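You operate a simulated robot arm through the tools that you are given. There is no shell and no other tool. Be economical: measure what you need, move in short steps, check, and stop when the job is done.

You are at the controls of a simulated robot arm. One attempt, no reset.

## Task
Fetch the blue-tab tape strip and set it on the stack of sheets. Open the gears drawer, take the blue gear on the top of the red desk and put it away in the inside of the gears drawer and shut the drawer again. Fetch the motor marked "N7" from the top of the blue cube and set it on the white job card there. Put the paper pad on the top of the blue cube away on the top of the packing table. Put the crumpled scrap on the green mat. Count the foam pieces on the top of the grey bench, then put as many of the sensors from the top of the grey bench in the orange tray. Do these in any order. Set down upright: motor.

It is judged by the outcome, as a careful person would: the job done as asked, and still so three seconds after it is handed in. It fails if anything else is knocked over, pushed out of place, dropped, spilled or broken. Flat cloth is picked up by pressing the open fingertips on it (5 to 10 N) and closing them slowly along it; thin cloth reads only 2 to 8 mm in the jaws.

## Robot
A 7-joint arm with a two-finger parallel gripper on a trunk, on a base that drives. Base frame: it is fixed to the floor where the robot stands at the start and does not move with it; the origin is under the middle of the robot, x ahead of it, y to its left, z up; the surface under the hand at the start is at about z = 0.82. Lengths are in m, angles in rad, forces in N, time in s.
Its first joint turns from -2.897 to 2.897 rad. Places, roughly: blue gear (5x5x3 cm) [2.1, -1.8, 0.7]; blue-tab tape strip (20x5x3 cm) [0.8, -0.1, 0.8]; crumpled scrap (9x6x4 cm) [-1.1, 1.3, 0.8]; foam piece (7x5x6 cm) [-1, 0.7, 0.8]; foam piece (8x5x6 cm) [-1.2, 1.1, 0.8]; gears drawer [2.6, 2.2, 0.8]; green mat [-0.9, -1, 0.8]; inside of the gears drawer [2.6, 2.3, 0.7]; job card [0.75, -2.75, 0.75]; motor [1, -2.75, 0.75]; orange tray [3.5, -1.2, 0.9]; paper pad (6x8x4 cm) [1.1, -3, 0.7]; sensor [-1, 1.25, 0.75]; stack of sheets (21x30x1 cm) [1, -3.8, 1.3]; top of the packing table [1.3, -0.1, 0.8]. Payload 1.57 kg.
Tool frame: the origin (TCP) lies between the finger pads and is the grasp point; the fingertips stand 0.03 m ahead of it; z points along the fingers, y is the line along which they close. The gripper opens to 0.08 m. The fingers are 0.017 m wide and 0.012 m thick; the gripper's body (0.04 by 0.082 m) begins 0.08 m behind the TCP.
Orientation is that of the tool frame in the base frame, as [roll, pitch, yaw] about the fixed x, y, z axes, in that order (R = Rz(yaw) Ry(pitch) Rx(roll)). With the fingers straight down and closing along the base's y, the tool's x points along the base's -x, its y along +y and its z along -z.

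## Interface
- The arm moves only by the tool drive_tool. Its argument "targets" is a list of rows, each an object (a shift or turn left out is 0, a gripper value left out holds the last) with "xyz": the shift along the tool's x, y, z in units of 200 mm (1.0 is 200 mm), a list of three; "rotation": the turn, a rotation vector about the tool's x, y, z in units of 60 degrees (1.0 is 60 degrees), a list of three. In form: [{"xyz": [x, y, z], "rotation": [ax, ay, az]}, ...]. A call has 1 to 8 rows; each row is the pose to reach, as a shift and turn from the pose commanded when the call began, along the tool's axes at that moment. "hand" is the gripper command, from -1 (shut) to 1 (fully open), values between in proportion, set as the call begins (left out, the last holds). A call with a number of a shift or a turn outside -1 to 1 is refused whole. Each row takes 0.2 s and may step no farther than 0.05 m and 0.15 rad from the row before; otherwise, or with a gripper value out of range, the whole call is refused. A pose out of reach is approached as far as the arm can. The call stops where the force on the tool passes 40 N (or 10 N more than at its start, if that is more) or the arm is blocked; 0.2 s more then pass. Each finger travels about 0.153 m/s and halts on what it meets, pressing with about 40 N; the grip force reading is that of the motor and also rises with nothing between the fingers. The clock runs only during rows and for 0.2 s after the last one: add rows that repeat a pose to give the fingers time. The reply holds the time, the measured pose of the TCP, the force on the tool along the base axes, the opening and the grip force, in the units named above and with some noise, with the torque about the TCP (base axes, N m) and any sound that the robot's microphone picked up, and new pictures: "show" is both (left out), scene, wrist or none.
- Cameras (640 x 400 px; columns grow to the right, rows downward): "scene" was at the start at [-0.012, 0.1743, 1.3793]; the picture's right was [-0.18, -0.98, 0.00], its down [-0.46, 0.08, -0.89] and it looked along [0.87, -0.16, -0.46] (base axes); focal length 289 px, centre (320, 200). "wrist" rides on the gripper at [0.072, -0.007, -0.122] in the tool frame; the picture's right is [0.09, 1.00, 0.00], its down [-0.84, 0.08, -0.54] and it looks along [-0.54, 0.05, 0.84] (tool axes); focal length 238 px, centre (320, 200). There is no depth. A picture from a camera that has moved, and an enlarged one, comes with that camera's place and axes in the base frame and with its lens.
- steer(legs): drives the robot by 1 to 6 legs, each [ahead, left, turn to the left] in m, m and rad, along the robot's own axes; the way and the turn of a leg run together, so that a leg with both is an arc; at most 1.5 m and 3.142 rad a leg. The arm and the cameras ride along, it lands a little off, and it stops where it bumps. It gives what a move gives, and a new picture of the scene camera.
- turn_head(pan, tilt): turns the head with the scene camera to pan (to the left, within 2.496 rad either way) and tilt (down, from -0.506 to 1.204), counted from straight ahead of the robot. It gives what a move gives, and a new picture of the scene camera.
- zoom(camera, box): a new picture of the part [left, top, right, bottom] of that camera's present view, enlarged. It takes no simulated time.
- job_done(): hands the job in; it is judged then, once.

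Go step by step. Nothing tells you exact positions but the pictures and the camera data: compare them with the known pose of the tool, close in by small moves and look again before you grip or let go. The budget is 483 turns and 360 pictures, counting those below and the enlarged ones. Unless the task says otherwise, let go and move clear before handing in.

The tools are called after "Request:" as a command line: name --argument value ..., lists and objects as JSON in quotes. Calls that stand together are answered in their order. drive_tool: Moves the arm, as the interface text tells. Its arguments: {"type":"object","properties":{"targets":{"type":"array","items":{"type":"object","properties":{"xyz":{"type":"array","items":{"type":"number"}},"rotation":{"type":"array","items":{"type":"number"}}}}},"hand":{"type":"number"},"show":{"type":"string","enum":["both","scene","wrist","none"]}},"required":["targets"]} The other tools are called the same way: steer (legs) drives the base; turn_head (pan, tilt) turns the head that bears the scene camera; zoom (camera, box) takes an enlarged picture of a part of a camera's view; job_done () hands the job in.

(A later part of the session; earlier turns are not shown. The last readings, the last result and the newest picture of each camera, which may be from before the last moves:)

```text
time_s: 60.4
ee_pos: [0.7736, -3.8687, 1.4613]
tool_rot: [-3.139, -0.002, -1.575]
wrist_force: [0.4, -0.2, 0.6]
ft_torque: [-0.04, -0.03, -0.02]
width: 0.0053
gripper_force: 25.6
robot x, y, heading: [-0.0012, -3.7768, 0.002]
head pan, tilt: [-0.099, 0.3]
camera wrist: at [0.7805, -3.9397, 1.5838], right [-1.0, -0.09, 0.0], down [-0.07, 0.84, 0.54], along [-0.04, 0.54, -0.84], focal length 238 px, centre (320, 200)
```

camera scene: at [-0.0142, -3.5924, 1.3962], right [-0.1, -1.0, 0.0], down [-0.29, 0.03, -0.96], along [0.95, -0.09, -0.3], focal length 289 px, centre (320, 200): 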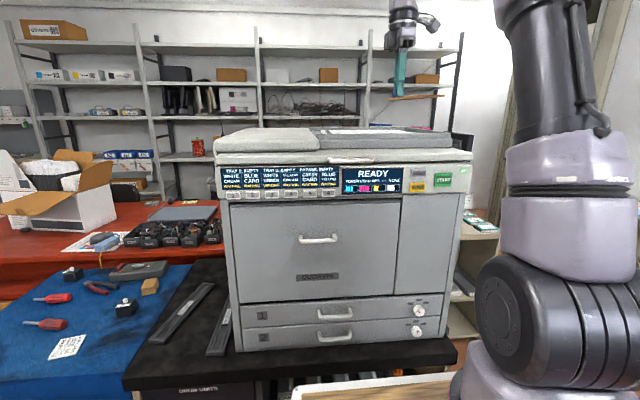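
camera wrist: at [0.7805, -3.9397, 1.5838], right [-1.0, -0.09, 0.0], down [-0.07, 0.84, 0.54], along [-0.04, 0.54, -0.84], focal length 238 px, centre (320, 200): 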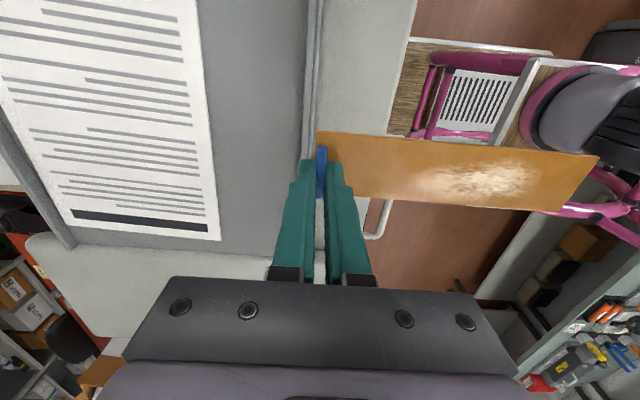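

Sheets lie at about x 0.90–1.13, y −3.97…−3.67, long along y. I'll turn the hand 90° so the strip runs along +y, and place it centred.

Request:
drive_tool --targets '[{"rotation": [0, 0, 0.14]}, {"rotation": [0, 0, 0.28]}, {"rotation": [0, 0, 0.42]}, {"rotation": [0, 0, 0.56]}, {"rotation": [0, 0, 0.7]}, {"rotation": [0, 0, 0.84]}, {"rotation": [0, 0, 0.98]}]' --show "none"

Request:
drive_tool --targets '[{"rotation": [0, 0, 0.14]}, {"rotation": [0, 0, 0.28]}, {"rotation": [0, 0, 0.42]}, {"rotation": [0, 0, 0.52]}, {"rotation": [0, 0, 0.52]}]' --show "none"

Request:
drive_tool --targets '[{"xyz": [-0.2, -0.05, 0]}, {"xyz": [-0.4, -0.1, 0]}, {"xyz": [-0.6, -0.15, 0]}, {"xyz": [-0.8, -0.2, 0]}, {"xyz": [-0.93, -0.25, 0]}, {"xyz": [-0.93, -0.25, 0]}]' --show "both"

```text
time_s: 62.0
ee_pos: [0.7753, -3.8706, 1.46]
tool_rot: [-3.139, 0.001, -2.604]
wrist_force: [0.1, -0.4, -0.1]
ft_torque: [-0.01, 0.03, 0.04]
width: 0.005
gripper_force: 25.4
robot x, y, heading: [-0.0035, -3.7734, 0.004]
head pan, tilt: [-0.099, 0.3]
```

```text
time_s: 63.1
ee_pos: [0.7741, -3.8692, 1.4618]
tool_rot: [-3.139, 0.003, 3.133]
wrist_force: [0.0, 0.6, -0.8]
ft_torque: [-0.01, 0.0, 0.01]
width: 0.0049
gripper_force: 25.1
robot x, y, heading: [-0.0061, -3.7738, 0.002]
head pan, tilt: [-0.099, 0.3]
```

```text
time_s: 64.5
ee_pos: [0.8922, -3.911, 1.4352]
tool_rot: [-3.14, 0.011, 3.138]
wrist_force: [-1.0, 1.1, 2.1]
ft_torque: [-0.12, -0.16, 0.02]
width: 0.0053
gripper_force: 25.4
out of reach, approached as far as the arm can: row 3, 4, 5, 6
robot x, y, heading: [-0.0061, -3.7719, 0.003]
head pan, tilt: [-0.099, 0.3]
camera scene: at [-0.016, -3.5915, 1.3961], right [-0.1, -1.0, 0.0], down [-0.29, 0.03, -0.96], along [0.95, -0.09, -0.29], focal length 289 px, centre (320, 200)
camera wrist: at [0.8191, -3.916, 1.5567], right [-0.09, 1.0, 0.0], down [0.83, 0.08, 0.55], along [0.55, 0.05, -0.83], focal length 238 px, centre (320, 200)
```

scene: 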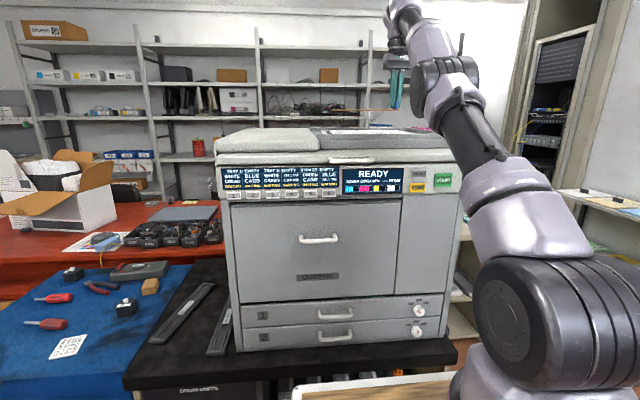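
wrist: 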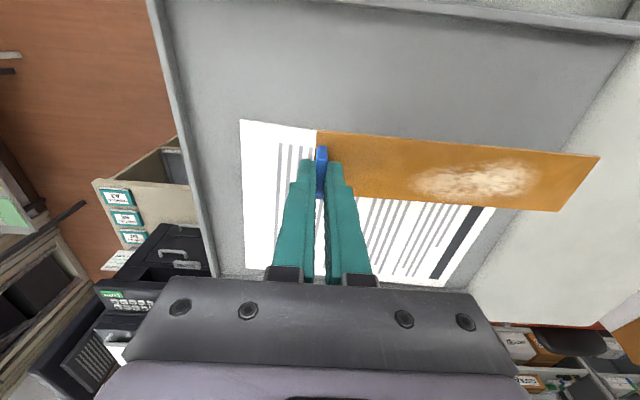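

Request:
drive_tool --targets '[{"xyz": [0.2, 0, 0]}, {"xyz": [0.4, 0, 0]}, {"xyz": [0.4, 0, 0]}]' --show "none"

Request:
steer --legs '[[0.07, 0, 0]]'

```text
time_s: 65.3
ee_pos: [0.8144, -3.9083, 1.4347]
tool_rot: [-3.139, 0.002, 3.136]
wrist_force: [-0.5, -0.7, -0.5]
ft_torque: [0.01, 0.03, 0.01]
width: 0.0049
gripper_force: 26.0
robot x, y, heading: [-0.0054, -3.7756, 0.004]
head pan, tilt: [-0.099, 0.3]
```

```text
time_s: 66.4
ee_pos: [0.8841, -3.9088, 1.4334]
tool_rot: [-3.14, 0.003, 3.136]
wrist_force: [-0.8, -0.6, 0.1]
ft_torque: [-0.05, 0.03, -0.03]
width: 0.0051
gripper_force: 25.2
robot x, y, heading: [0.0636, -3.7789, 0.002]
head pan, tilt: [-0.099, 0.3]
camera scene: at [0.0544, -3.5923, 1.3962], right [-0.1, -1.0, 0.0], down [-0.29, 0.03, -0.96], along [0.95, -0.09, -0.3], focal length 289 px, centre (320, 200)
```

scene: 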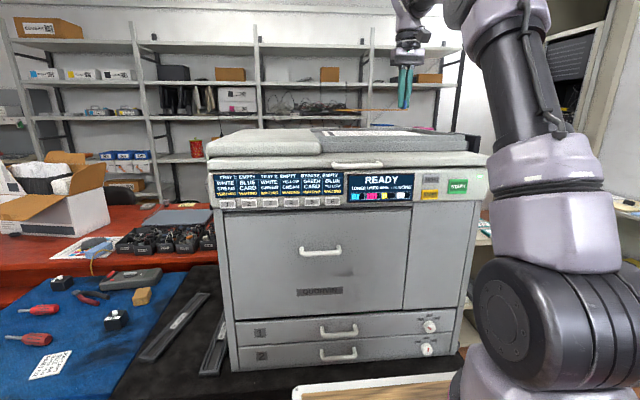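

Request:
drive_tool --targets '[{"xyz": [-0.19, 0, 0]}, {"xyz": [-0.38, 0, 0]}, {"xyz": [-0.38, 0, 0.15]}, {"xyz": [-0.38, 0, 0.3]}, {"xyz": [-0.38, 0, 0.3]}]' --show "both"

```text
time_s: 67.6
ee_pos: [0.9609, -3.9107, 1.3745]
tool_rot: [-3.139, 0.001, 3.135]
wrist_force: [0.0, -0.1, -0.7]
ft_torque: [0.02, 0.0, 0.04]
width: 0.0051
gripper_force: 25.5
robot x, y, heading: [0.0631, -3.7753, 0.001]
head pan, tilt: [-0.099, 0.3]
camera scene: at [0.0545, -3.5923, 1.3962], right [-0.1, -1.0, 0.0], down [-0.29, 0.03, -0.96], along [0.95, -0.09, -0.3], focal length 289 px, centre (320, 200)
camera wrist: at [0.889, -3.9151, 1.4963], right [-0.09, 1.0, 0.0], down [0.84, 0.07, 0.54], along [0.54, 0.05, -0.84], focal length 238 px, centre (320, 200)
```

scene: 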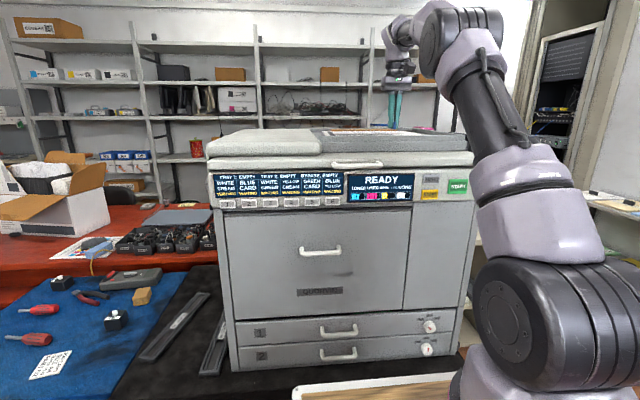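
wrist: 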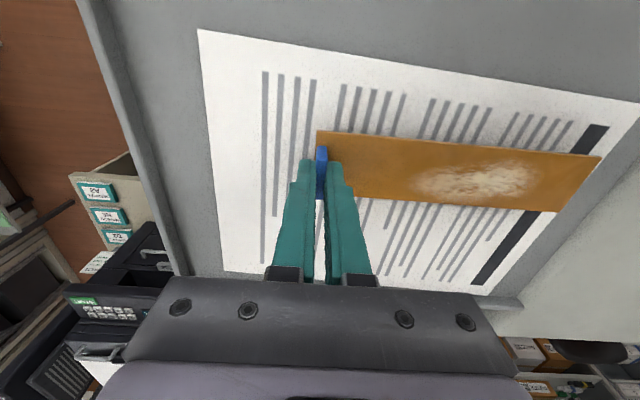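

Request:
drive_tool --targets '[{"xyz": [0, -0.05, 0.05]}, {"xyz": [0, -0.05, 0.1]}, {"xyz": [0, -0.05, 0.125]}, {"xyz": [0, -0.05, 0.125]}]' --show "wrist"

Request:
drive_tool --targets '[{"xyz": [0, 0, 0.02]}, {"xyz": [0, 0, 0.03]}]' --show "none"

```text
time_s: 68.3
ee_pos: [0.9606, -3.9206, 1.3583]
tool_rot: [-3.139, 0.018, 3.137]
wrist_force: [-1.1, -0.2, 8.5]
ft_torque: [0.16, 0.11, 0.03]
width: 0.0051
gripper_force: 24.7
robot x, y, heading: [0.0667, -3.7731, 0.005]
head pan, tilt: [-0.099, 0.3]
stopped in row 3: the force on the tool passed its limit at 46 N (the readings are from after the stop); the commanded pose is now the measured one
camera wrist: at [0.8864, -3.9241, 1.4799], right [-0.09, 1.0, 0.0], down [0.83, 0.08, 0.56], along [0.55, 0.04, -0.83], focal length 238 px, centre (320, 200)
```

wrist: 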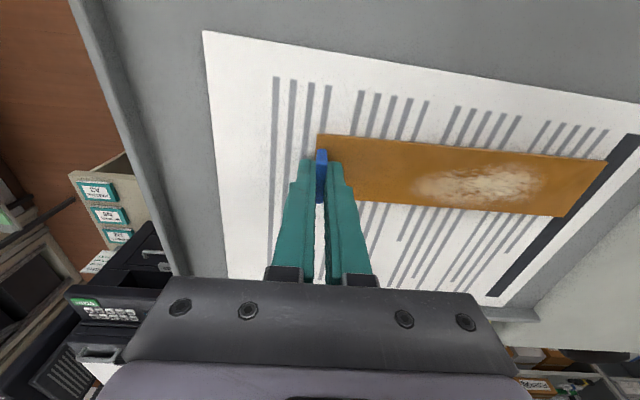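

```text
time_s: 68.8
ee_pos: [0.9599, -3.9194, 1.3593]
tool_rot: [-3.139, 0.029, 3.138]
wrist_force: [-1.1, -0.8, 10.9]
ft_torque: [0.16, 0.26, 0.04]
width: 0.0053
gripper_force: 25.8
robot x, y, heading: [0.062, -3.773, 0.006]
head pan, tilt: [-0.099, 0.3]
stopped in row 2: the force on the tool passed its limit at 44 N (the readings are from after the stop); the commanded pose is now the measured one
```

Contact made – strip rests on the sheets. Open gently and lift off.

Request:
drive_tool --targets '[{"xyz": [0, 0, -0.01]}, {"xyz": [0, 0, -0.01]}]' --hand -0.3 --show "none"

Request:
drive_tool --targets '[{"xyz": [0, 0, -0.1]}, {"xyz": [0, 0, -0.3]}, {"xyz": [0, 0, -0.45]}, {"xyz": [0, 0, -0.45]}]' --show "wrist"

```text
time_s: 69.4
ee_pos: [0.9596, -3.9203, 1.3591]
tool_rot: [-3.138, 0.024, 3.138]
wrist_force: [-0.4, -2.6, 5.8]
ft_torque: [0.0, 0.04, -0.01]
width: 0.0263
gripper_force: 0.1
robot x, y, heading: [0.0652, -3.7727, 0.007]
head pan, tilt: [-0.099, 0.3]
```

```text
time_s: 70.4
ee_pos: [0.9563, -3.9193, 1.4474]
tool_rot: [-3.137, 0.024, 3.137]
wrist_force: [-0.2, 0.3, -0.4]
ft_torque: [-0.02, -0.03, 0.02]
width: 0.028
gripper_force: 0.1
out of reach, approached as far as the arm can: row 3
robot x, y, heading: [0.0649, -3.7701, 0.002]
head pan, tilt: [-0.099, 0.3]
camera wrist: at [0.8815, -3.9232, 1.5678], right [-0.09, 1.0, -0.01], down [0.82, 0.08, 0.56], along [0.56, 0.04, -0.83], focal length 238 px, centre (320, 200)
```

wrist: 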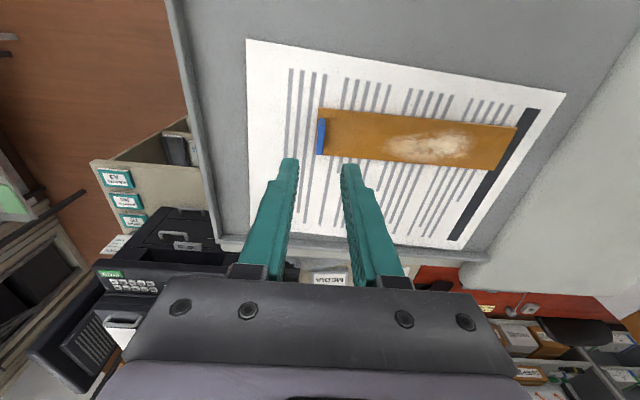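

Strip is on the sheets. Next: the blue cube. I retract the arm and drive back and left to look at the motors.

Request:
drive_tool --targets '[{"xyz": [0.2, 0, 0], "rotation": [0, 0.023, 0]}, {"xyz": [0.4, 0, 0], "rotation": [0, 0.023, 0]}, {"xyz": [0.6, 0, 0], "rotation": [0, 0.023, 0]}, {"xyz": [0.8, 0, 0], "rotation": [0, 0.023, 0]}, {"xyz": [1.0, 0, 0], "rotation": [0, 0.023, 0]}]' --hand 1 --show "none"

Request:
steer --legs '[[-0.23, 0, 0], [0, 0.9, 0]]'

Request:
turn_head --pan 0.0 --tilt 0.7

```text
time_s: 71.6
ee_pos: [0.7563, -3.9187, 1.4448]
tool_rot: [-3.136, -0.001, 3.139]
wrist_force: [0.8, 0.8, -1.1]
ft_torque: [0.0, 0.09, -0.01]
width: 0.0804
gripper_force: 0.1
robot x, y, heading: [0.0663, -3.7767, 0.007]
head pan, tilt: [-0.099, 0.3]
```

```text
time_s: 77.7
ee_pos: [0.5256, -3.0161, 1.4464]
tool_rot: [-3.137, 0.001, -3.14]
wrist_force: [0.0, -0.1, -0.3]
ft_torque: [0.03, 0.02, -0.01]
width: 0.08
gripper_force: 0.1
robot x, y, heading: [-0.1681, -2.873, 0.012]
head pan, tilt: [-0.099, 0.3]
camera scene: at [-0.1767, -2.6935, 1.3962], right [-0.09, -1.0, 0.0], down [-0.29, 0.03, -0.96], along [0.95, -0.09, -0.3], focal length 289 px, centre (320, 200)
```

scene: 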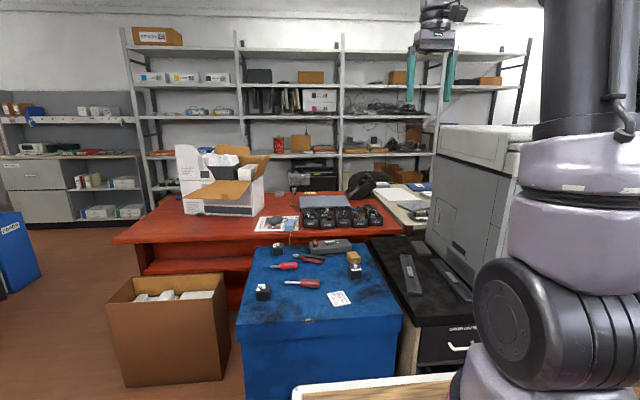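

```text
time_s: 78.5
ee_pos: [0.5257, -3.0172, 1.4456]
tool_rot: [-3.138, -0.002, 3.141]
wrist_force: [0.4, 0.1, 0.1]
ft_torque: [0.03, 0.03, 0.02]
width: 0.08
gripper_force: 0.1
robot x, y, heading: [-0.1657, -2.8731, 0.005]
head pan, tilt: [0.0, 0.7]
camera scene: at [-0.1847, -2.6843, 1.3602], right [0.01, -1.0, 0.0], down [-0.64, 0.0, -0.77], along [0.77, 0.01, -0.64], focal length 289 px, centre (320, 200)
```

scene: 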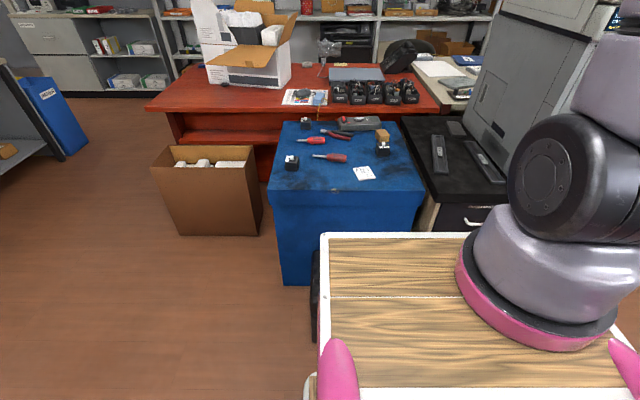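

Request:
zoom --camera "scene" --box '[265, 105, 425, 205]'

```text
4.00 times, centred on (345, 155) of scene
camera zoom: at [-0.1847, -2.6843, 1.3602], right [0.01, -1.0, 0.0], down [-0.64, 0.0, -0.77], along [0.77, 0.01, -0.64], focal length 1156 px, centre (220, 380)
```

zoom: 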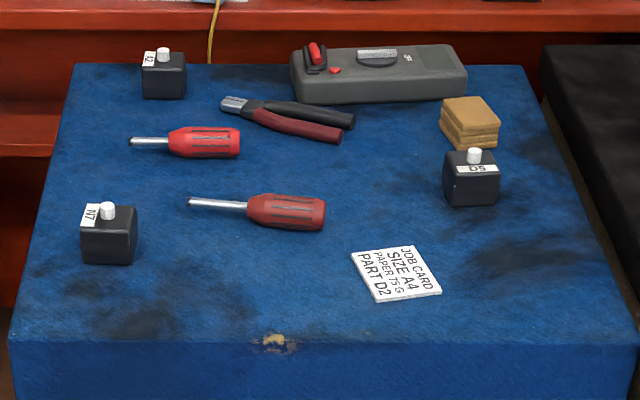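

N7 is the near-left motor (≈0.77,−2.56), the job card ≈(0.75,−2.85), and the pad is the brown stack ≈(1.02,−2.96). I shift the base a bit left and ahead to reach motor and card.

Request:
steer --legs '[[0.07, 0.13, 0]]'

Request:
drive_tool --targets '[{"xyz": [0, 0.2, 0.1]}, {"xyz": [0, 0.4, 0.2]}, {"xyz": [0, 0.6, 0.3]}, {"xyz": [0, 0.8, 0.4]}, {"xyz": [0, 1.0, 0.5]}, {"xyz": [-0.1, 1.0, 0.7]}, {"xyz": [-0.2, 1.0, 0.9]}]' --show "none"

```text
time_s: 79.9
ee_pos: [0.5952, -2.8843, 1.4451]
tool_rot: [-3.138, 0.002, -3.14]
wrist_force: [-0.3, 0.8, 0.7]
ft_torque: [0.03, 0.01, -0.01]
width: 0.0802
gripper_force: 0.1
robot x, y, heading: [-0.0959, -2.7436, 0.005]
head pan, tilt: [0.0, 0.7]
camera scene: at [-0.1161, -2.5525, 1.3601], right [0.01, -1.0, 0.0], down [-0.64, -0.01, -0.76], along [0.76, 0.01, -0.64], focal length 289 px, centre (320, 200)
```

scene: 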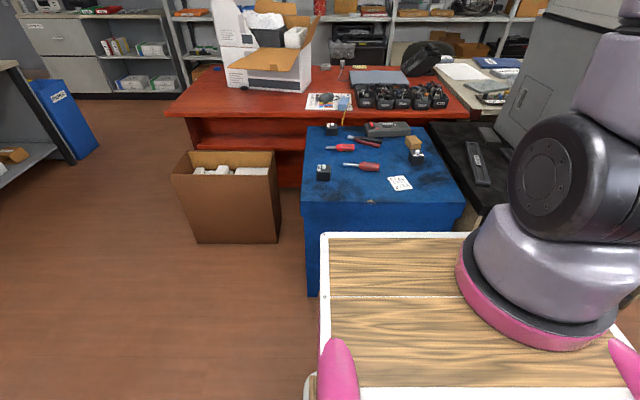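

```text
time_s: 81.5
ee_pos: [0.6331, -2.6813, 1.2656]
tool_rot: [-3.137, 0.003, -3.138]
wrist_force: [-0.3, -0.5, 1.3]
ft_torque: [0.05, -0.06, 0.02]
width: 0.0798
gripper_force: 0.0
robot x, y, heading: [-0.102, -2.7421, 0.005]
head pan, tilt: [0.0, 0.7]
```

Request:
drive_tool --targets '[{"xyz": [-0.14, 0.14, 0.1]}, {"xyz": [-0.28, 0.28, 0.2]}, {"xyz": [-0.42, 0.42, 0.3]}, {"xyz": [-0.56, 0.55, 0.4]}, {"xyz": [-0.66, 0.58, 0.5]}, {"xyz": [-0.66, 0.58, 0.7]}, {"xyz": [-0.66, 0.58, 0.9]}, {"xyz": [-0.66, 0.58, 1.0]}]' --show "both"

```text
time_s: 83.3
ee_pos: [0.7642, -2.5675, 1.0637]
tool_rot: [-3.138, 0.001, -3.141]
wrist_force: [-0.6, -0.3, -0.5]
ft_torque: [-0.03, -0.01, -0.01]
width: 0.0796
gripper_force: 0.1
robot x, y, heading: [-0.0977, -2.744, 0.011]
head pan, tilt: [0.0, 0.7]
camera scene: at [-0.1163, -2.5525, 1.3601], right [0.01, -1.0, 0.0], down [-0.64, -0.01, -0.77], along [0.77, 0.01, -0.64], focal length 289 px, centre (320, 200)
camera wrist: at [0.6927, -2.5728, 1.1862], right [-0.09, 1.0, 0.0], down [0.84, 0.08, 0.54], along [0.54, 0.05, -0.84], focal length 238 px, centre (320, 200)
```

scene: 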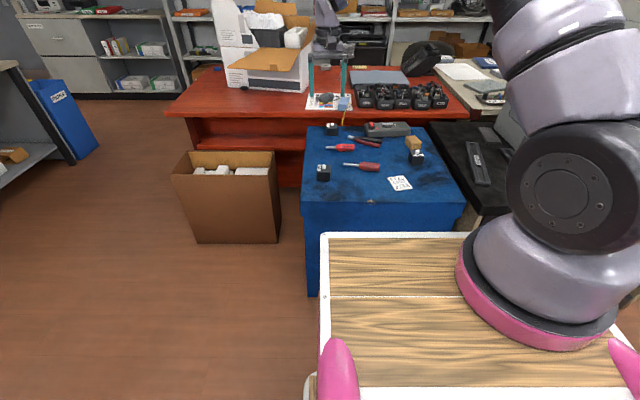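
wrist: 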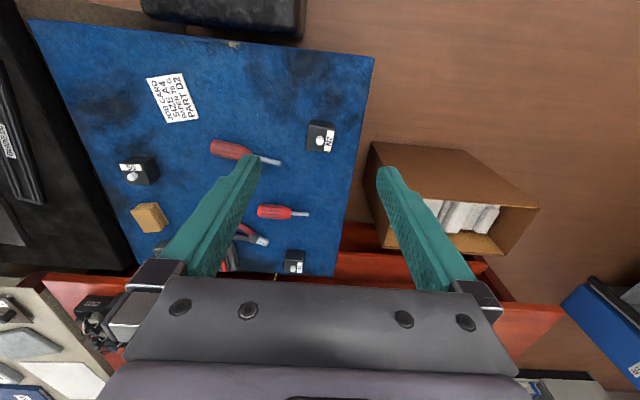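

Request:
drive_tool --targets '[{"xyz": [-0.15, 0.03, 0.15]}, {"xyz": [-0.3, 0.05, 0.35]}, {"xyz": [-0.38, 0.05, 0.55]}, {"xyz": [-0.38, 0.05, 0.75]}, {"xyz": [-0.38, 0.05, 0.75]}]' --show "both"

```text
refused: row 2 steps farther than a row can; nothing moved
```

Request:
drive_tool --targets '[{"xyz": [-0.15, 0.03, 0.15]}, {"xyz": [-0.28, 0.05, 0.34]}, {"xyz": [-0.38, 0.05, 0.54]}, {"xyz": [-0.38, 0.05, 0.74]}, {"xyz": [-0.38, 0.05, 0.74]}]' --show "both"

```text
time_s: 84.5
ee_pos: [0.8396, -2.5593, 0.9143]
tool_rot: [-3.139, 0.002, -3.14]
wrist_force: [-0.1, 0.4, -0.4]
ft_torque: [-0.02, 0.0, -0.02]
width: 0.0799
gripper_force: 0.1
robot x, y, heading: [-0.0958, -2.7405, 0.008]
head pan, tilt: [0.0, 0.7]
camera scene: at [-0.1162, -2.5525, 1.3601], right [0.01, -1.0, 0.0], down [-0.64, -0.01, -0.76], along [0.76, 0.01, -0.64], focal length 289 px, centre (320, 200)
camera wrist: at [0.7686, -2.564, 1.037], right [-0.09, 1.0, 0.0], down [0.84, 0.08, 0.54], along [0.54, 0.05, -0.84], focal length 238 px, centre (320, 200)
```

scene: 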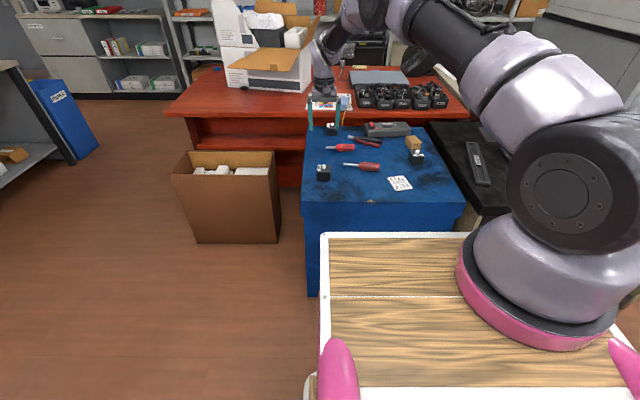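
wrist: 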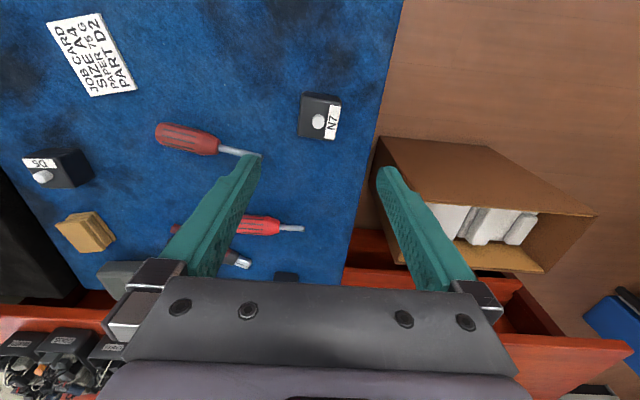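

Request:
zoom --camera "wrist" --box '[260, 70, 380, 170]'

```text
4.00 times, centred on (320, 120) of wrist
camera zoom: at [0.7686, -2.564, 1.037], right [-0.09, 1.0, 0.0], down [0.84, 0.08, 0.54], along [0.54, 0.05, -0.84], focal length 953 px, centre (320, 520)
```

zoom: 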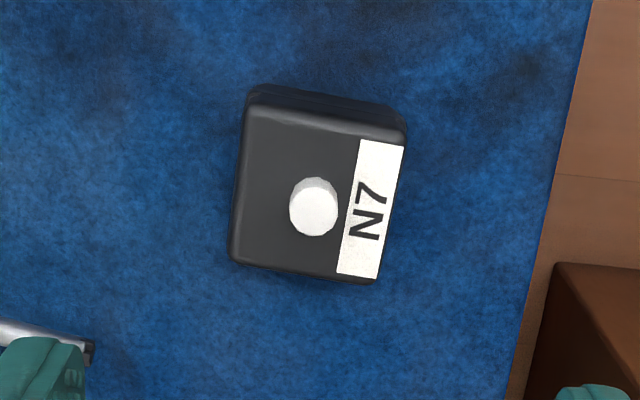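

Request:
drive_tool --targets '[{"xyz": [-0.02, 0, 0.2], "rotation": [0, 0, 0.09]}, {"xyz": [-0.02, 0, 0.4], "rotation": [0, 0, 0.09]}, {"xyz": [-0.02, 0, 0.6], "rotation": [0, 0, 0.09]}, {"xyz": [-0.02, 0, 0.75], "rotation": [0, 0, 0.09]}, {"xyz": [-0.02, 0, 0.75], "rotation": [0, 0, 0.09]}]' --show "wrist"

Request:
zoom --camera "wrist" --box '[200, 100, 440, 260]'

Request:
zoom --camera "scene" --box '[280, 110, 400, 210]'

```text
time_s: 85.7
ee_pos: [0.8461, -2.5596, 0.7658]
tool_rot: [-3.139, 0.001, 3.05]
wrist_force: [-0.2, 1.1, 0.7]
ft_torque: [-0.01, -0.02, -0.01]
width: 0.0799
gripper_force: 0.0
robot x, y, heading: [-0.0927, -2.7451, 0.011]
head pan, tilt: [0.0, 0.7]
camera wrist: at [0.7742, -2.5577, 0.8889], right [0.0, 1.0, 0.0], down [0.84, 0.0, 0.54], along [0.54, 0.0, -0.84], focal length 238 px, centre (320, 200)
```

wrist: 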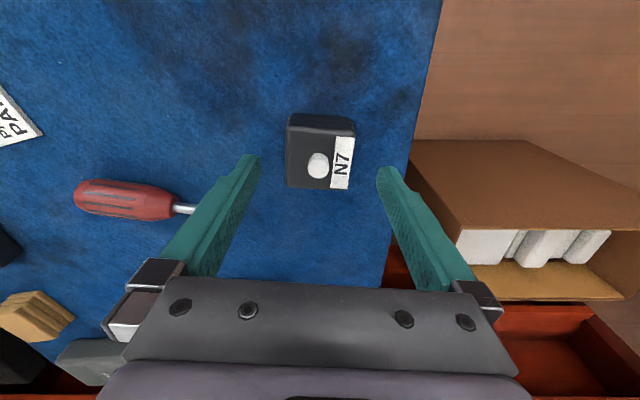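

```text
2.50 times, centred on (320, 180) of wrist
camera zoom: at [0.7742, -2.5577, 0.8889], right [0.0, 1.0, 0.0], down [0.84, 0.0, 0.54], along [0.54, 0.0, -0.84], focal length 596 px, centre (320, 250)
```

zoom: 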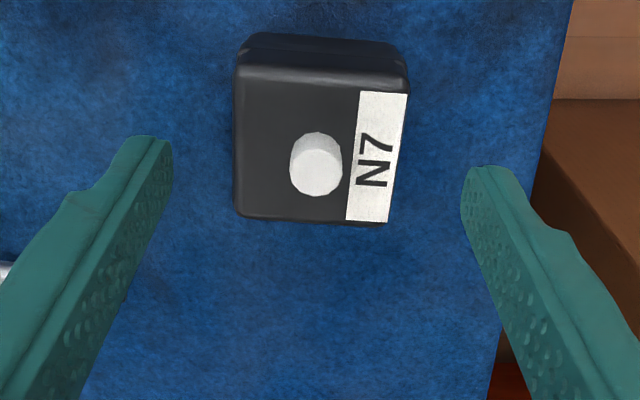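

```text
4.00 times, centred on (340, 160) of scene
camera zoom: at [-0.1161, -2.5525, 1.3601], right [0.01, -1.0, 0.0], down [-0.64, -0.01, -0.76], along [0.76, 0.01, -0.64], focal length 1156 px, centre (240, 360)
```

zoom: 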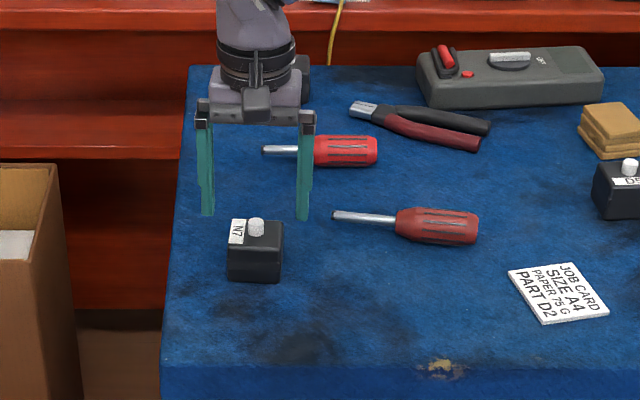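

Request:
drive_tool --targets '[{"xyz": [-0.02, 0.01, 0.1]}, {"xyz": [-0.02, 0.01, 0.2]}, {"xyz": [-0.02, 0.01, 0.27]}, {"xyz": [-0.02, 0.01, 0.27]}]' --show "wrist"

Request:
zoom --camera "scene" --box '[280, 110, 400, 210]'

```text
time_s: 86.7
ee_pos: [0.8491, -2.5582, 0.7116]
tool_rot: [-3.139, 0.001, 3.05]
wrist_force: [-0.9, -0.5, 0.7]
ft_torque: [-0.01, -0.03, -0.01]
width: 0.08
gripper_force: 0.1
robot x, y, heading: [-0.0982, -2.7456, 0.014]
head pan, tilt: [0.0, 0.7]
camera wrist: at [0.778, -2.5569, 0.8349], right [0.0, 1.0, 0.0], down [0.84, 0.0, 0.54], along [0.54, 0.0, -0.84], focal length 238 px, centre (320, 200)
```

wrist: 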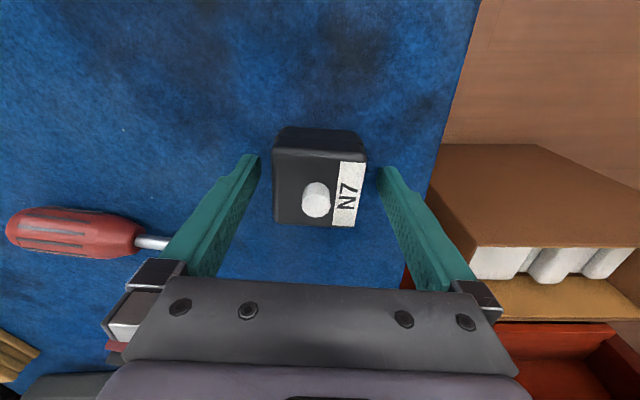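

```text
4.00 times, centred on (340, 160) of scene
camera zoom: at [-0.1161, -2.5525, 1.3601], right [0.01, -1.0, 0.0], down [-0.64, -0.01, -0.76], along [0.76, 0.01, -0.64], focal length 1156 px, centre (240, 360)
```

zoom: 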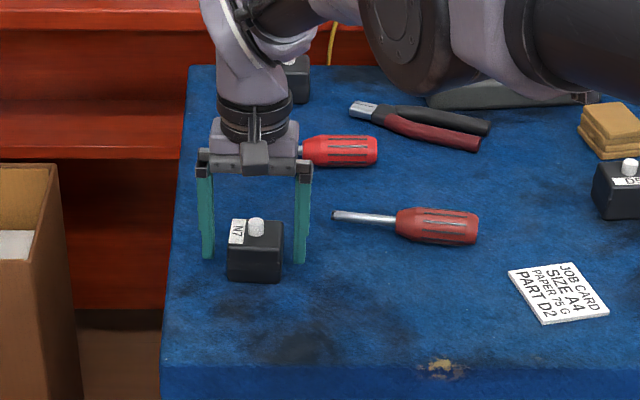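

Request:
drive_tool --targets '[{"xyz": [0.02, 0, 0.02]}, {"xyz": [0.02, 0, 0.02]}, {"xyz": [0.02, 0, 0.02]}]' --hand -1 --show "none"

Request:
drive_tool --targets '[{"xyz": [0, 0, -0.15]}, {"xyz": [0, 0, -0.3]}, {"xyz": [0, 0, -0.4]}, {"xyz": [0, 0, -0.4]}]' --show "both"

```text
time_s: 87.5
ee_pos: [0.8497, -2.5574, 0.7119]
tool_rot: [-3.138, 0.007, 3.051]
wrist_force: [11.7, -12.2, 31.2]
ft_torque: [-0.74, 0.45, 0.38]
width: 0.0538
gripper_force: 39.9
robot x, y, heading: [-0.0982, -2.7378, 0.011]
head pan, tilt: [0.0, 0.7]
```

```text
time_s: 88.5
ee_pos: [0.8469, -2.5569, 0.7887]
tool_rot: [-3.138, 0.0, 3.048]
wrist_force: [-0.3, -0.8, -3.5]
ft_torque: [0.02, 0.02, 0.02]
width: 0.0536
gripper_force: 40.0
robot x, y, heading: [-0.0998, -2.7442, 0.012]
head pan, tilt: [0.0, 0.7]
camera scene: at [-0.1159, -2.5524, 1.3601], right [0.01, -1.0, 0.0], down [-0.64, -0.01, -0.76], along [0.76, 0.01, -0.64], focal length 289 px, centre (320, 200)
camera wrist: at [0.7743, -2.5553, 0.9107], right [0.0, 1.0, 0.0], down [0.84, 0.0, 0.54], along [0.54, 0.0, -0.84], focal length 238 px, centre (320, 200)
```

scene: 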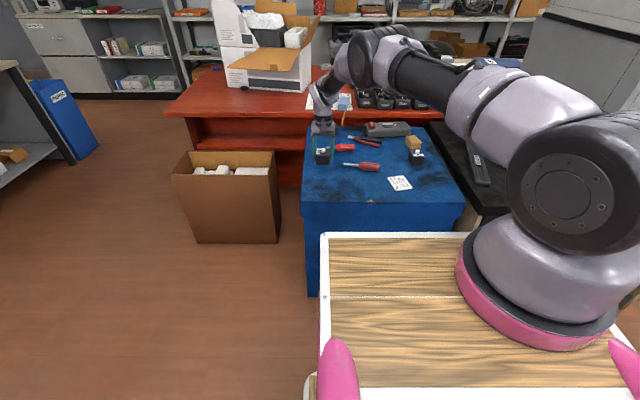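
wrist: 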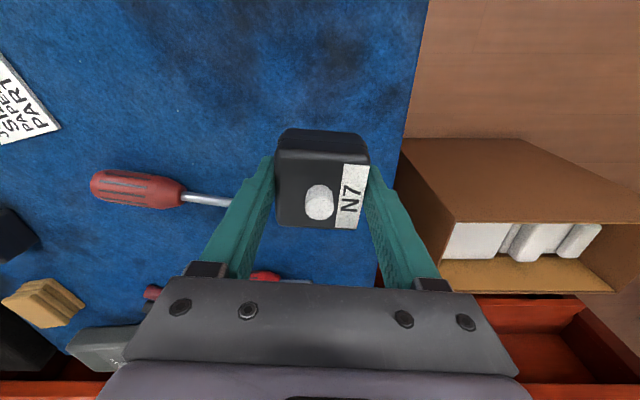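

Request:
drive_tool --targets '[{"xyz": [0, 0, -0.2]}, {"xyz": [0, -0.2, -0.3]}, {"xyz": [0.02, -0.4, -0.3]}, {"xyz": [0.04, -0.6, -0.3]}, {"xyz": [0.06, -0.8, -0.3]}, {"xyz": [0.08, -1.0, -0.3]}]' --show "none"

Request:
drive_tool --targets '[{"xyz": [0, -0.2, 0]}, {"xyz": [0, -0.4, 0]}, {"xyz": [0, -0.4, 0]}]' --show "both"

```text
time_s: 89.9
ee_pos: [0.8134, -2.7523, 0.8489]
tool_rot: [-3.137, 0.002, 3.05]
wrist_force: [0.2, 2.4, -4.4]
ft_torque: [-0.07, -0.01, 0.03]
width: 0.0537
gripper_force: 39.4
robot x, y, heading: [-0.0994, -2.7414, 0.005]
head pan, tilt: [0.0, 0.7]
```

```text
time_s: 90.7
ee_pos: [0.8052, -2.8356, 0.8494]
tool_rot: [-3.138, -0.002, 3.049]
wrist_force: [0.6, 0.6, -3.3]
ft_torque: [-0.02, 0.04, 0.02]
width: 0.0539
gripper_force: 40.3
robot x, y, heading: [-0.0989, -2.7434, 0.004]
head pan, tilt: [0.0, 0.7]
camera scene: at [-0.1159, -2.5525, 1.3601], right [0.01, -1.0, 0.0], down [-0.64, -0.01, -0.76], along [0.76, 0.01, -0.64], focal length 289 px, centre (320, 200)
camera wrist: at [0.7329, -2.834, 0.9713], right [0.0, 1.0, 0.0], down [0.84, 0.0, 0.54], along [0.54, 0.0, -0.84], focal length 238 px, centre (320, 200)
```

scene: 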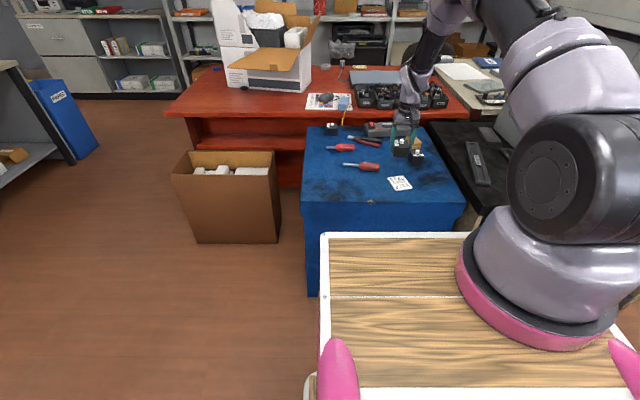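
wrist: 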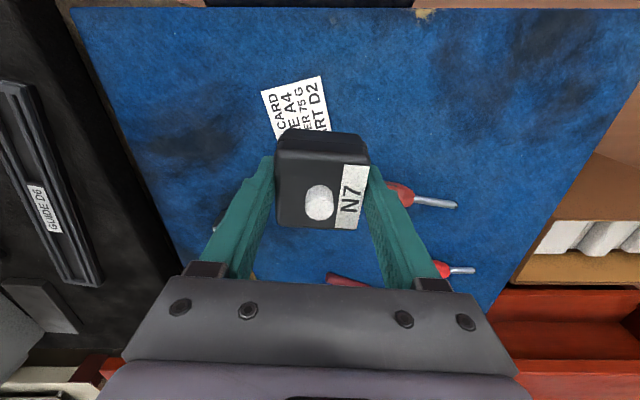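

Request:
drive_tool --targets '[{"xyz": [-0.01, -0.05, 0], "rotation": [0, 0, -0.11]}, {"xyz": [-0.015, -0.1, 0], "rotation": [0, 0, -0.22]}, {"xyz": [-0.015, -0.1, 0.1], "rotation": [0, 0, -0.325]}, {"xyz": [-0.015, -0.1, 0.3], "rotation": [0, 0, -0.325]}, {"xyz": [-0.015, -0.1, 0.3], "rotation": [0, 0, -0.325]}]' --show "wrist"

Request:
zoom --camera "wrist" --box '[220, 50, 420, 210]'

Request:
zoom --camera "scene" --box '[340, 110, 460, 210]'

```text
time_s: 91.9
ee_pos: [0.8065, -2.8555, 0.7878]
tool_rot: [-3.138, 0.001, -2.892]
wrist_force: [0.7, -0.6, -4.0]
ft_torque: [-0.01, 0.0, 0.0]
width: 0.0537
gripper_force: 40.1
robot x, y, heading: [-0.0938, -2.7425, 0.012]
head pan, tilt: [0.0, 0.7]
camera wrist: at [0.7394, -2.8772, 0.9099], right [-0.33, 0.94, 0.0], down [0.79, 0.28, 0.54], along [0.51, 0.18, -0.84], focal length 238 px, centre (320, 200)
```

wrist: 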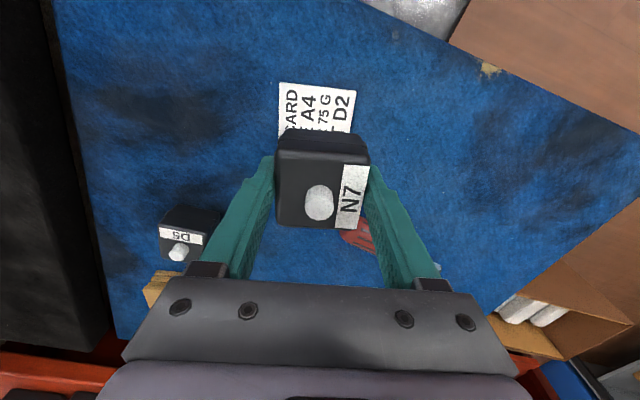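

```text
2.50 times, centred on (320, 130) of wrist
camera zoom: at [0.7394, -2.8772, 0.9099], right [-0.33, 0.94, 0.0], down [0.79, 0.28, 0.54], along [0.51, 0.18, -0.84], focal length 596 px, centre (320, 375)
```

zoom: 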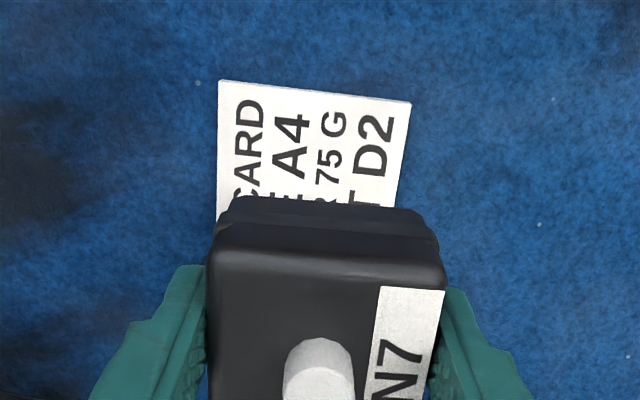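

```text
4.00 times, centred on (400, 160) of scene
camera zoom: at [-0.1159, -2.5525, 1.3601], right [0.01, -1.0, 0.0], down [-0.64, -0.01, -0.76], along [0.76, 0.01, -0.64], focal length 1156 px, centre (0, 360)
```

zoom: 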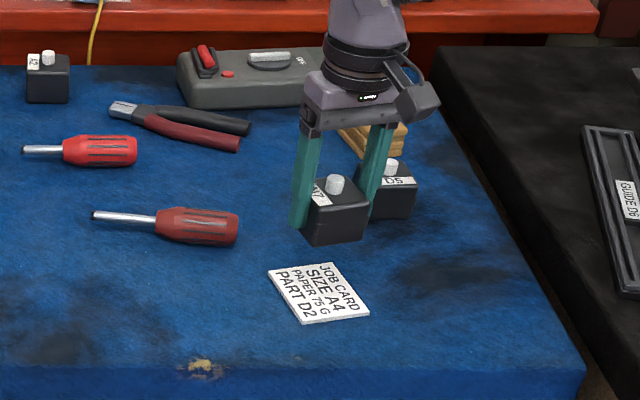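

Request:
drive_tool --targets '[{"xyz": [0, -0.02, 0.12]}, {"xyz": [0, -0.02, 0.24]}, {"xyz": [0, -0.02, 0.32]}, {"xyz": [0, -0.02, 0.34]}, {"xyz": [0, -0.02, 0.34]}]' --show "none"

Request:
zoom --camera "scene" --box '[340, 110, 460, 210]'

```text
time_s: 93.1
ee_pos: [0.807, -2.8596, 0.7198]
tool_rot: [-3.14, -0.001, -2.894]
wrist_force: [0.1, -0.3, -4.2]
ft_torque: [0.04, 0.0, 0.03]
width: 0.0534
gripper_force: 39.8
robot x, y, heading: [-0.0951, -2.7442, 0.011]
head pan, tilt: [0.0, 0.7]
```

```text
4.00 times, centred on (400, 160) of scene
camera zoom: at [-0.1159, -2.5525, 1.3601], right [0.01, -1.0, 0.0], down [-0.64, -0.01, -0.76], along [0.76, 0.01, -0.64], focal length 1156 px, centre (0, 360)
```

zoom: 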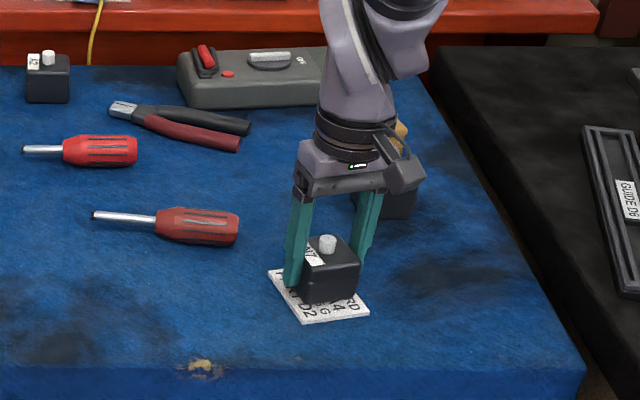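

Request:
drive_tool --targets '[{"xyz": [0.01, 0, 0.01]}, {"xyz": [0.02, 0, 0.02]}, {"xyz": [0.02, 0, 0.025]}]' --show "none"

```text
time_s: 93.9
ee_pos: [0.8042, -2.8609, 0.7161]
tool_rot: [-3.139, 0.002, -2.895]
wrist_force: [-0.6, 0.0, -0.5]
ft_torque: [0.07, -0.02, -0.02]
width: 0.0538
gripper_force: 40.0
robot x, y, heading: [-0.0952, -2.7424, 0.007]
head pan, tilt: [0.0, 0.7]
```

Weight is off: the motor rests on the card. Open a little and rise.

Request:
drive_tool --targets '[{"xyz": [0, 0, 0]}, {"xyz": [0, 0, 0]}]' --hand 0.7 --show "none"

Request:
drive_tool --targets '[{"xyz": [0, 0, -0.1]}, {"xyz": [0, 0, -0.3]}, {"xyz": [0, 0, -0.5]}, {"xyz": [0, 0, -0.7]}, {"xyz": [0, 0, -0.9]}]' --show "both"

Request:
zoom --camera "scene" --box '[340, 110, 460, 210]'

```text
time_s: 94.5
ee_pos: [0.8044, -2.8607, 0.7147]
tool_rot: [-3.137, -0.001, -2.893]
wrist_force: [0.2, -0.3, 0.9]
ft_torque: [-0.01, 0.01, -0.01]
width: 0.0682
gripper_force: 0.1
robot x, y, heading: [-0.1039, -2.7432, 0.009]
head pan, tilt: [0.0, 0.7]
```

```text
time_s: 95.7
ee_pos: [0.8053, -2.8618, 0.8965]
tool_rot: [-3.138, -0.002, -2.893]
wrist_force: [-0.7, -0.2, -0.6]
ft_torque: [0.01, -0.01, -0.03]
width: 0.068
gripper_force: 0.0
robot x, y, heading: [-0.1004, -2.7436, 0.009]
head pan, tilt: [0.0, 0.7]
camera scene: at [-0.1157, -2.5526, 1.3601], right [0.01, -1.0, 0.0], down [-0.64, -0.01, -0.76], along [0.76, 0.01, -0.64], focal length 289 px, centre (320, 200)
camera wrist: at [0.7383, -2.8839, 1.0184], right [-0.33, 0.94, 0.0], down [0.79, 0.28, 0.54], along [0.51, 0.18, -0.84], focal length 238 px, centre (320, 200)
```

scene: 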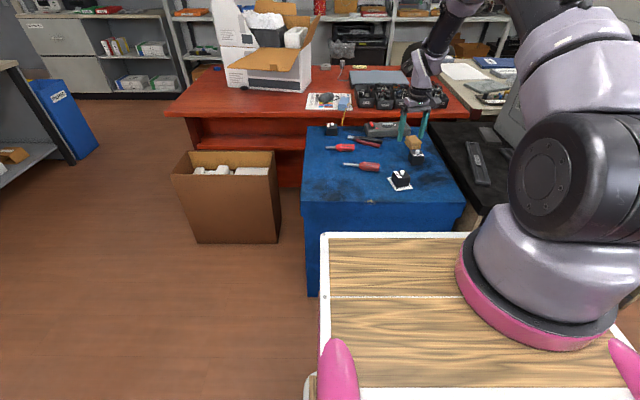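
wrist: 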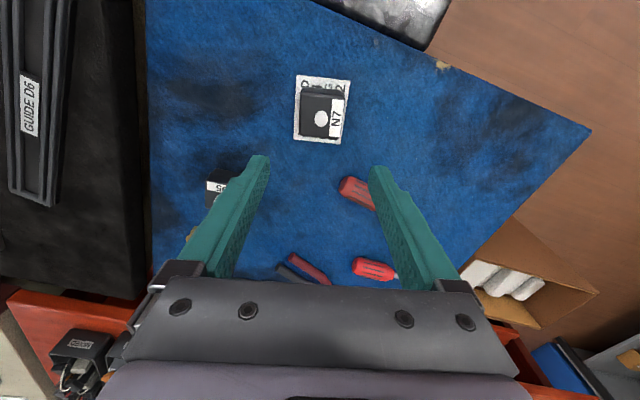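

```text
4.00 times, centred on (400, 160) of scene
camera zoom: at [-0.1157, -2.5526, 1.3601], right [0.01, -1.0, 0.0], down [-0.64, -0.01, -0.76], along [0.76, 0.01, -0.64], focal length 1156 px, centre (0, 360)
```

zoom: 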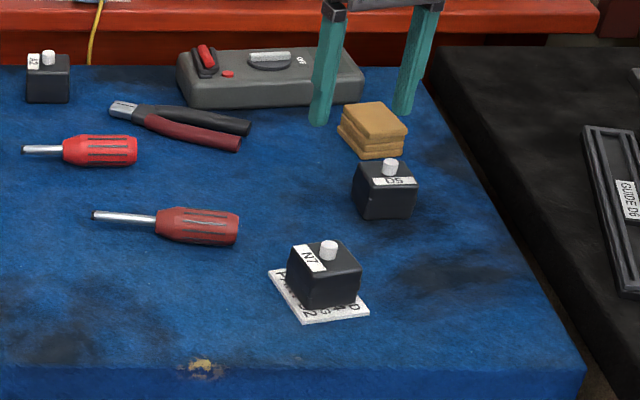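

N7 stands upright on the job card. The paper pad (≈1.08,−2.97) is beyond reach from here, so I go to the gap right of the black chest.

Request:
drive_tool --targets '[{"xyz": [0.1, 0, -0.2]}, {"xyz": [0.3, 0, -0.4]}, {"xyz": [0.45, 0, -0.6]}, {"xyz": [0.5, 0, -0.8]}, {"xyz": [0.5, 0, -1.0]}]' --hand 1 --show "none"

Request:
steer --legs '[[0, -0.63, -0.01], [0.18, 0, 0]]'

```text
refused: row 2 steps farther than a row can; nothing moved
```

```text
time_s: 98.5
ee_pos: [0.8079, -3.3541, 0.8969]
tool_rot: [3.137, 0.0, -2.88]
wrist_force: [-0.8, -0.8, 0.4]
ft_torque: [-0.02, 0.0, -0.03]
width: 0.0681
gripper_force: 0.0
robot x, y, heading: [-0.0961, -3.2483, 0.007]
head pan, tilt: [0.0, 0.7]
stopped in leg 1: the robot was blocked; the commanded pose is now the measured one
camera scene: at [-0.1124, -3.0578, 1.36], right [0.0, -1.0, 0.0], down [-0.64, 0.0, -0.76], along [0.76, 0.0, -0.64], focal length 289 px, centre (320, 200)
```

scene: 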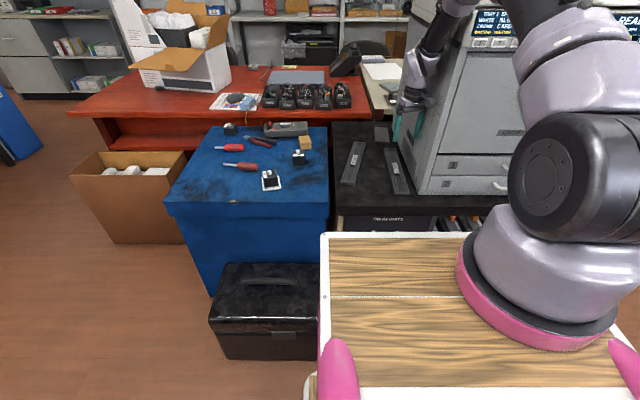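

The arm move was refused and the hand then touched the copier's side at low speed; nothing appears displaced. I back off a little and raise the arm first.

Request:
steer --legs '[[0, 0.08, 0]]'

Request:
drive_tool --targets '[{"xyz": [0.1, 0, -0.2]}, {"xyz": [0.22, 0, -0.4]}, {"xyz": [0.34, 0, -0.6]}, {"xyz": [0.44, 0, -0.8]}, {"xyz": [0.5, 0, -1.0]}]' --hand 1 --show "scene"

```text
time_s: 99.6
ee_pos: [0.807, -3.2748, 0.8958]
tool_rot: [3.137, 0.0, -2.88]
wrist_force: [0.0, -1.1, -0.6]
ft_torque: [0.03, -0.01, -0.02]
width: 0.0679
gripper_force: 0.0
robot x, y, heading: [-0.096, -3.1688, 0.006]
head pan, tilt: [0.0, 0.7]
camera scene: at [-0.1128, -2.9776, 1.3601], right [0.01, -1.0, 0.0], down [-0.64, 0.0, -0.76], along [0.76, 0.0, -0.64], focal length 289 px, centre (320, 200)
```

scene: 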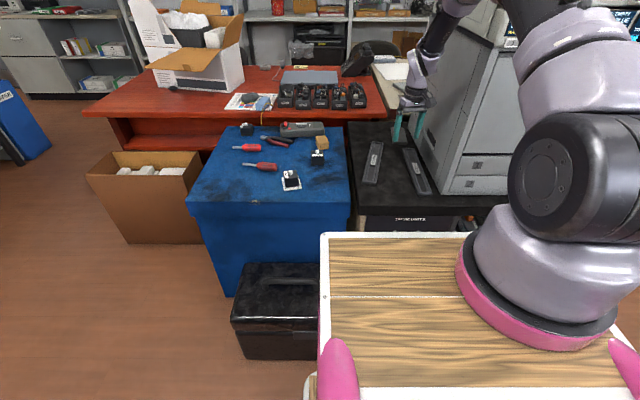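

```text
time_s: 100.8
ee_pos: [0.7116, -3.2975, 1.0962]
tool_rot: [3.135, 0.001, -2.878]
wrist_force: [0.7, 0.2, -0.6]
ft_torque: [0.0, 0.03, 0.01]
width: 0.0798
gripper_force: 0.1
robot x, y, heading: [-0.0944, -3.1699, 0.006]
head pan, tilt: [0.0, 0.7]
camera scene: at [-0.1123, -2.9776, 1.3601], right [0.01, -1.0, 0.0], down [-0.64, 0.0, -0.76], along [0.76, 0.0, -0.64], focal length 289 px, centre (320, 200)
```

scene: 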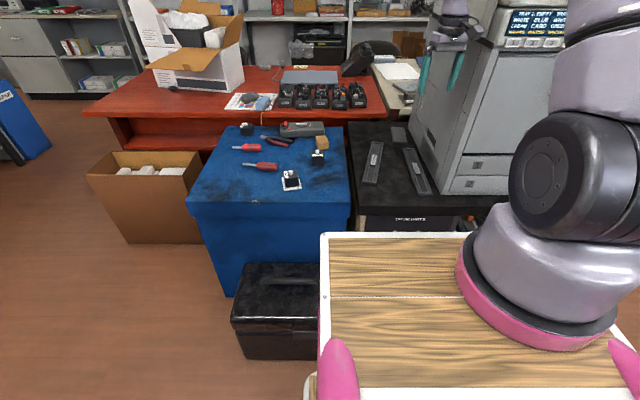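

Request:
drive_tool --targets '[{"xyz": [-0.05, 0.2, 0]}, {"xyz": [-0.1, 0.4, 0]}, {"xyz": [-0.15, 0.6, 0]}, {"xyz": [-0.2, 0.8, 0]}, {"xyz": [-0.25, 1.0, 0]}]' --show "none"

Request:
steer --legs '[[0, -0.21, 0]]'

```text
time_s: 102.0
ee_pos: [0.7074, -3.098, 1.0988]
tool_rot: [3.136, 0.0, -2.88]
wrist_force: [0.1, -1.0, -0.5]
ft_torque: [0.08, 0.01, 0.01]
width: 0.08
gripper_force: 0.2
robot x, y, heading: [-0.0937, -3.1659, 0.004]
head pan, tilt: [0.0, 0.7]
```

```text
time_s: 103.6
ee_pos: [0.7085, -3.3024, 1.099]
tool_rot: [3.137, 0.0, -2.873]
wrist_force: [0.4, -0.4, -0.2]
ft_torque: [-0.04, -0.02, 0.0]
width: 0.0804
gripper_force: 0.0
robot x, y, heading: [-0.0986, -3.3801, 0.009]
head pan, tilt: [0.0, 0.7]
camera scene: at [-0.112, -3.188, 1.3601], right [0.01, -1.0, 0.0], down [-0.64, -0.01, -0.76], along [0.76, 0.01, -0.64], focal length 289 px, centre (320, 200)
```

scene: 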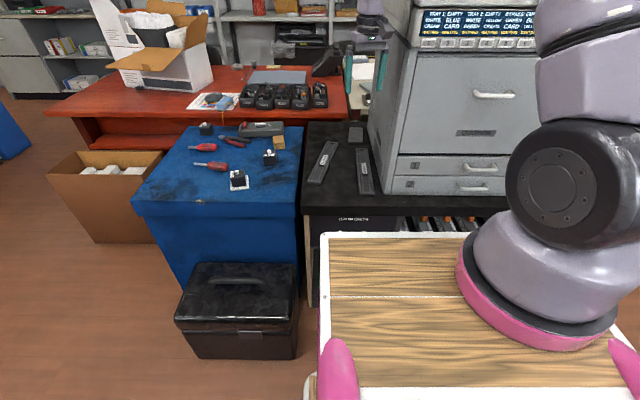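

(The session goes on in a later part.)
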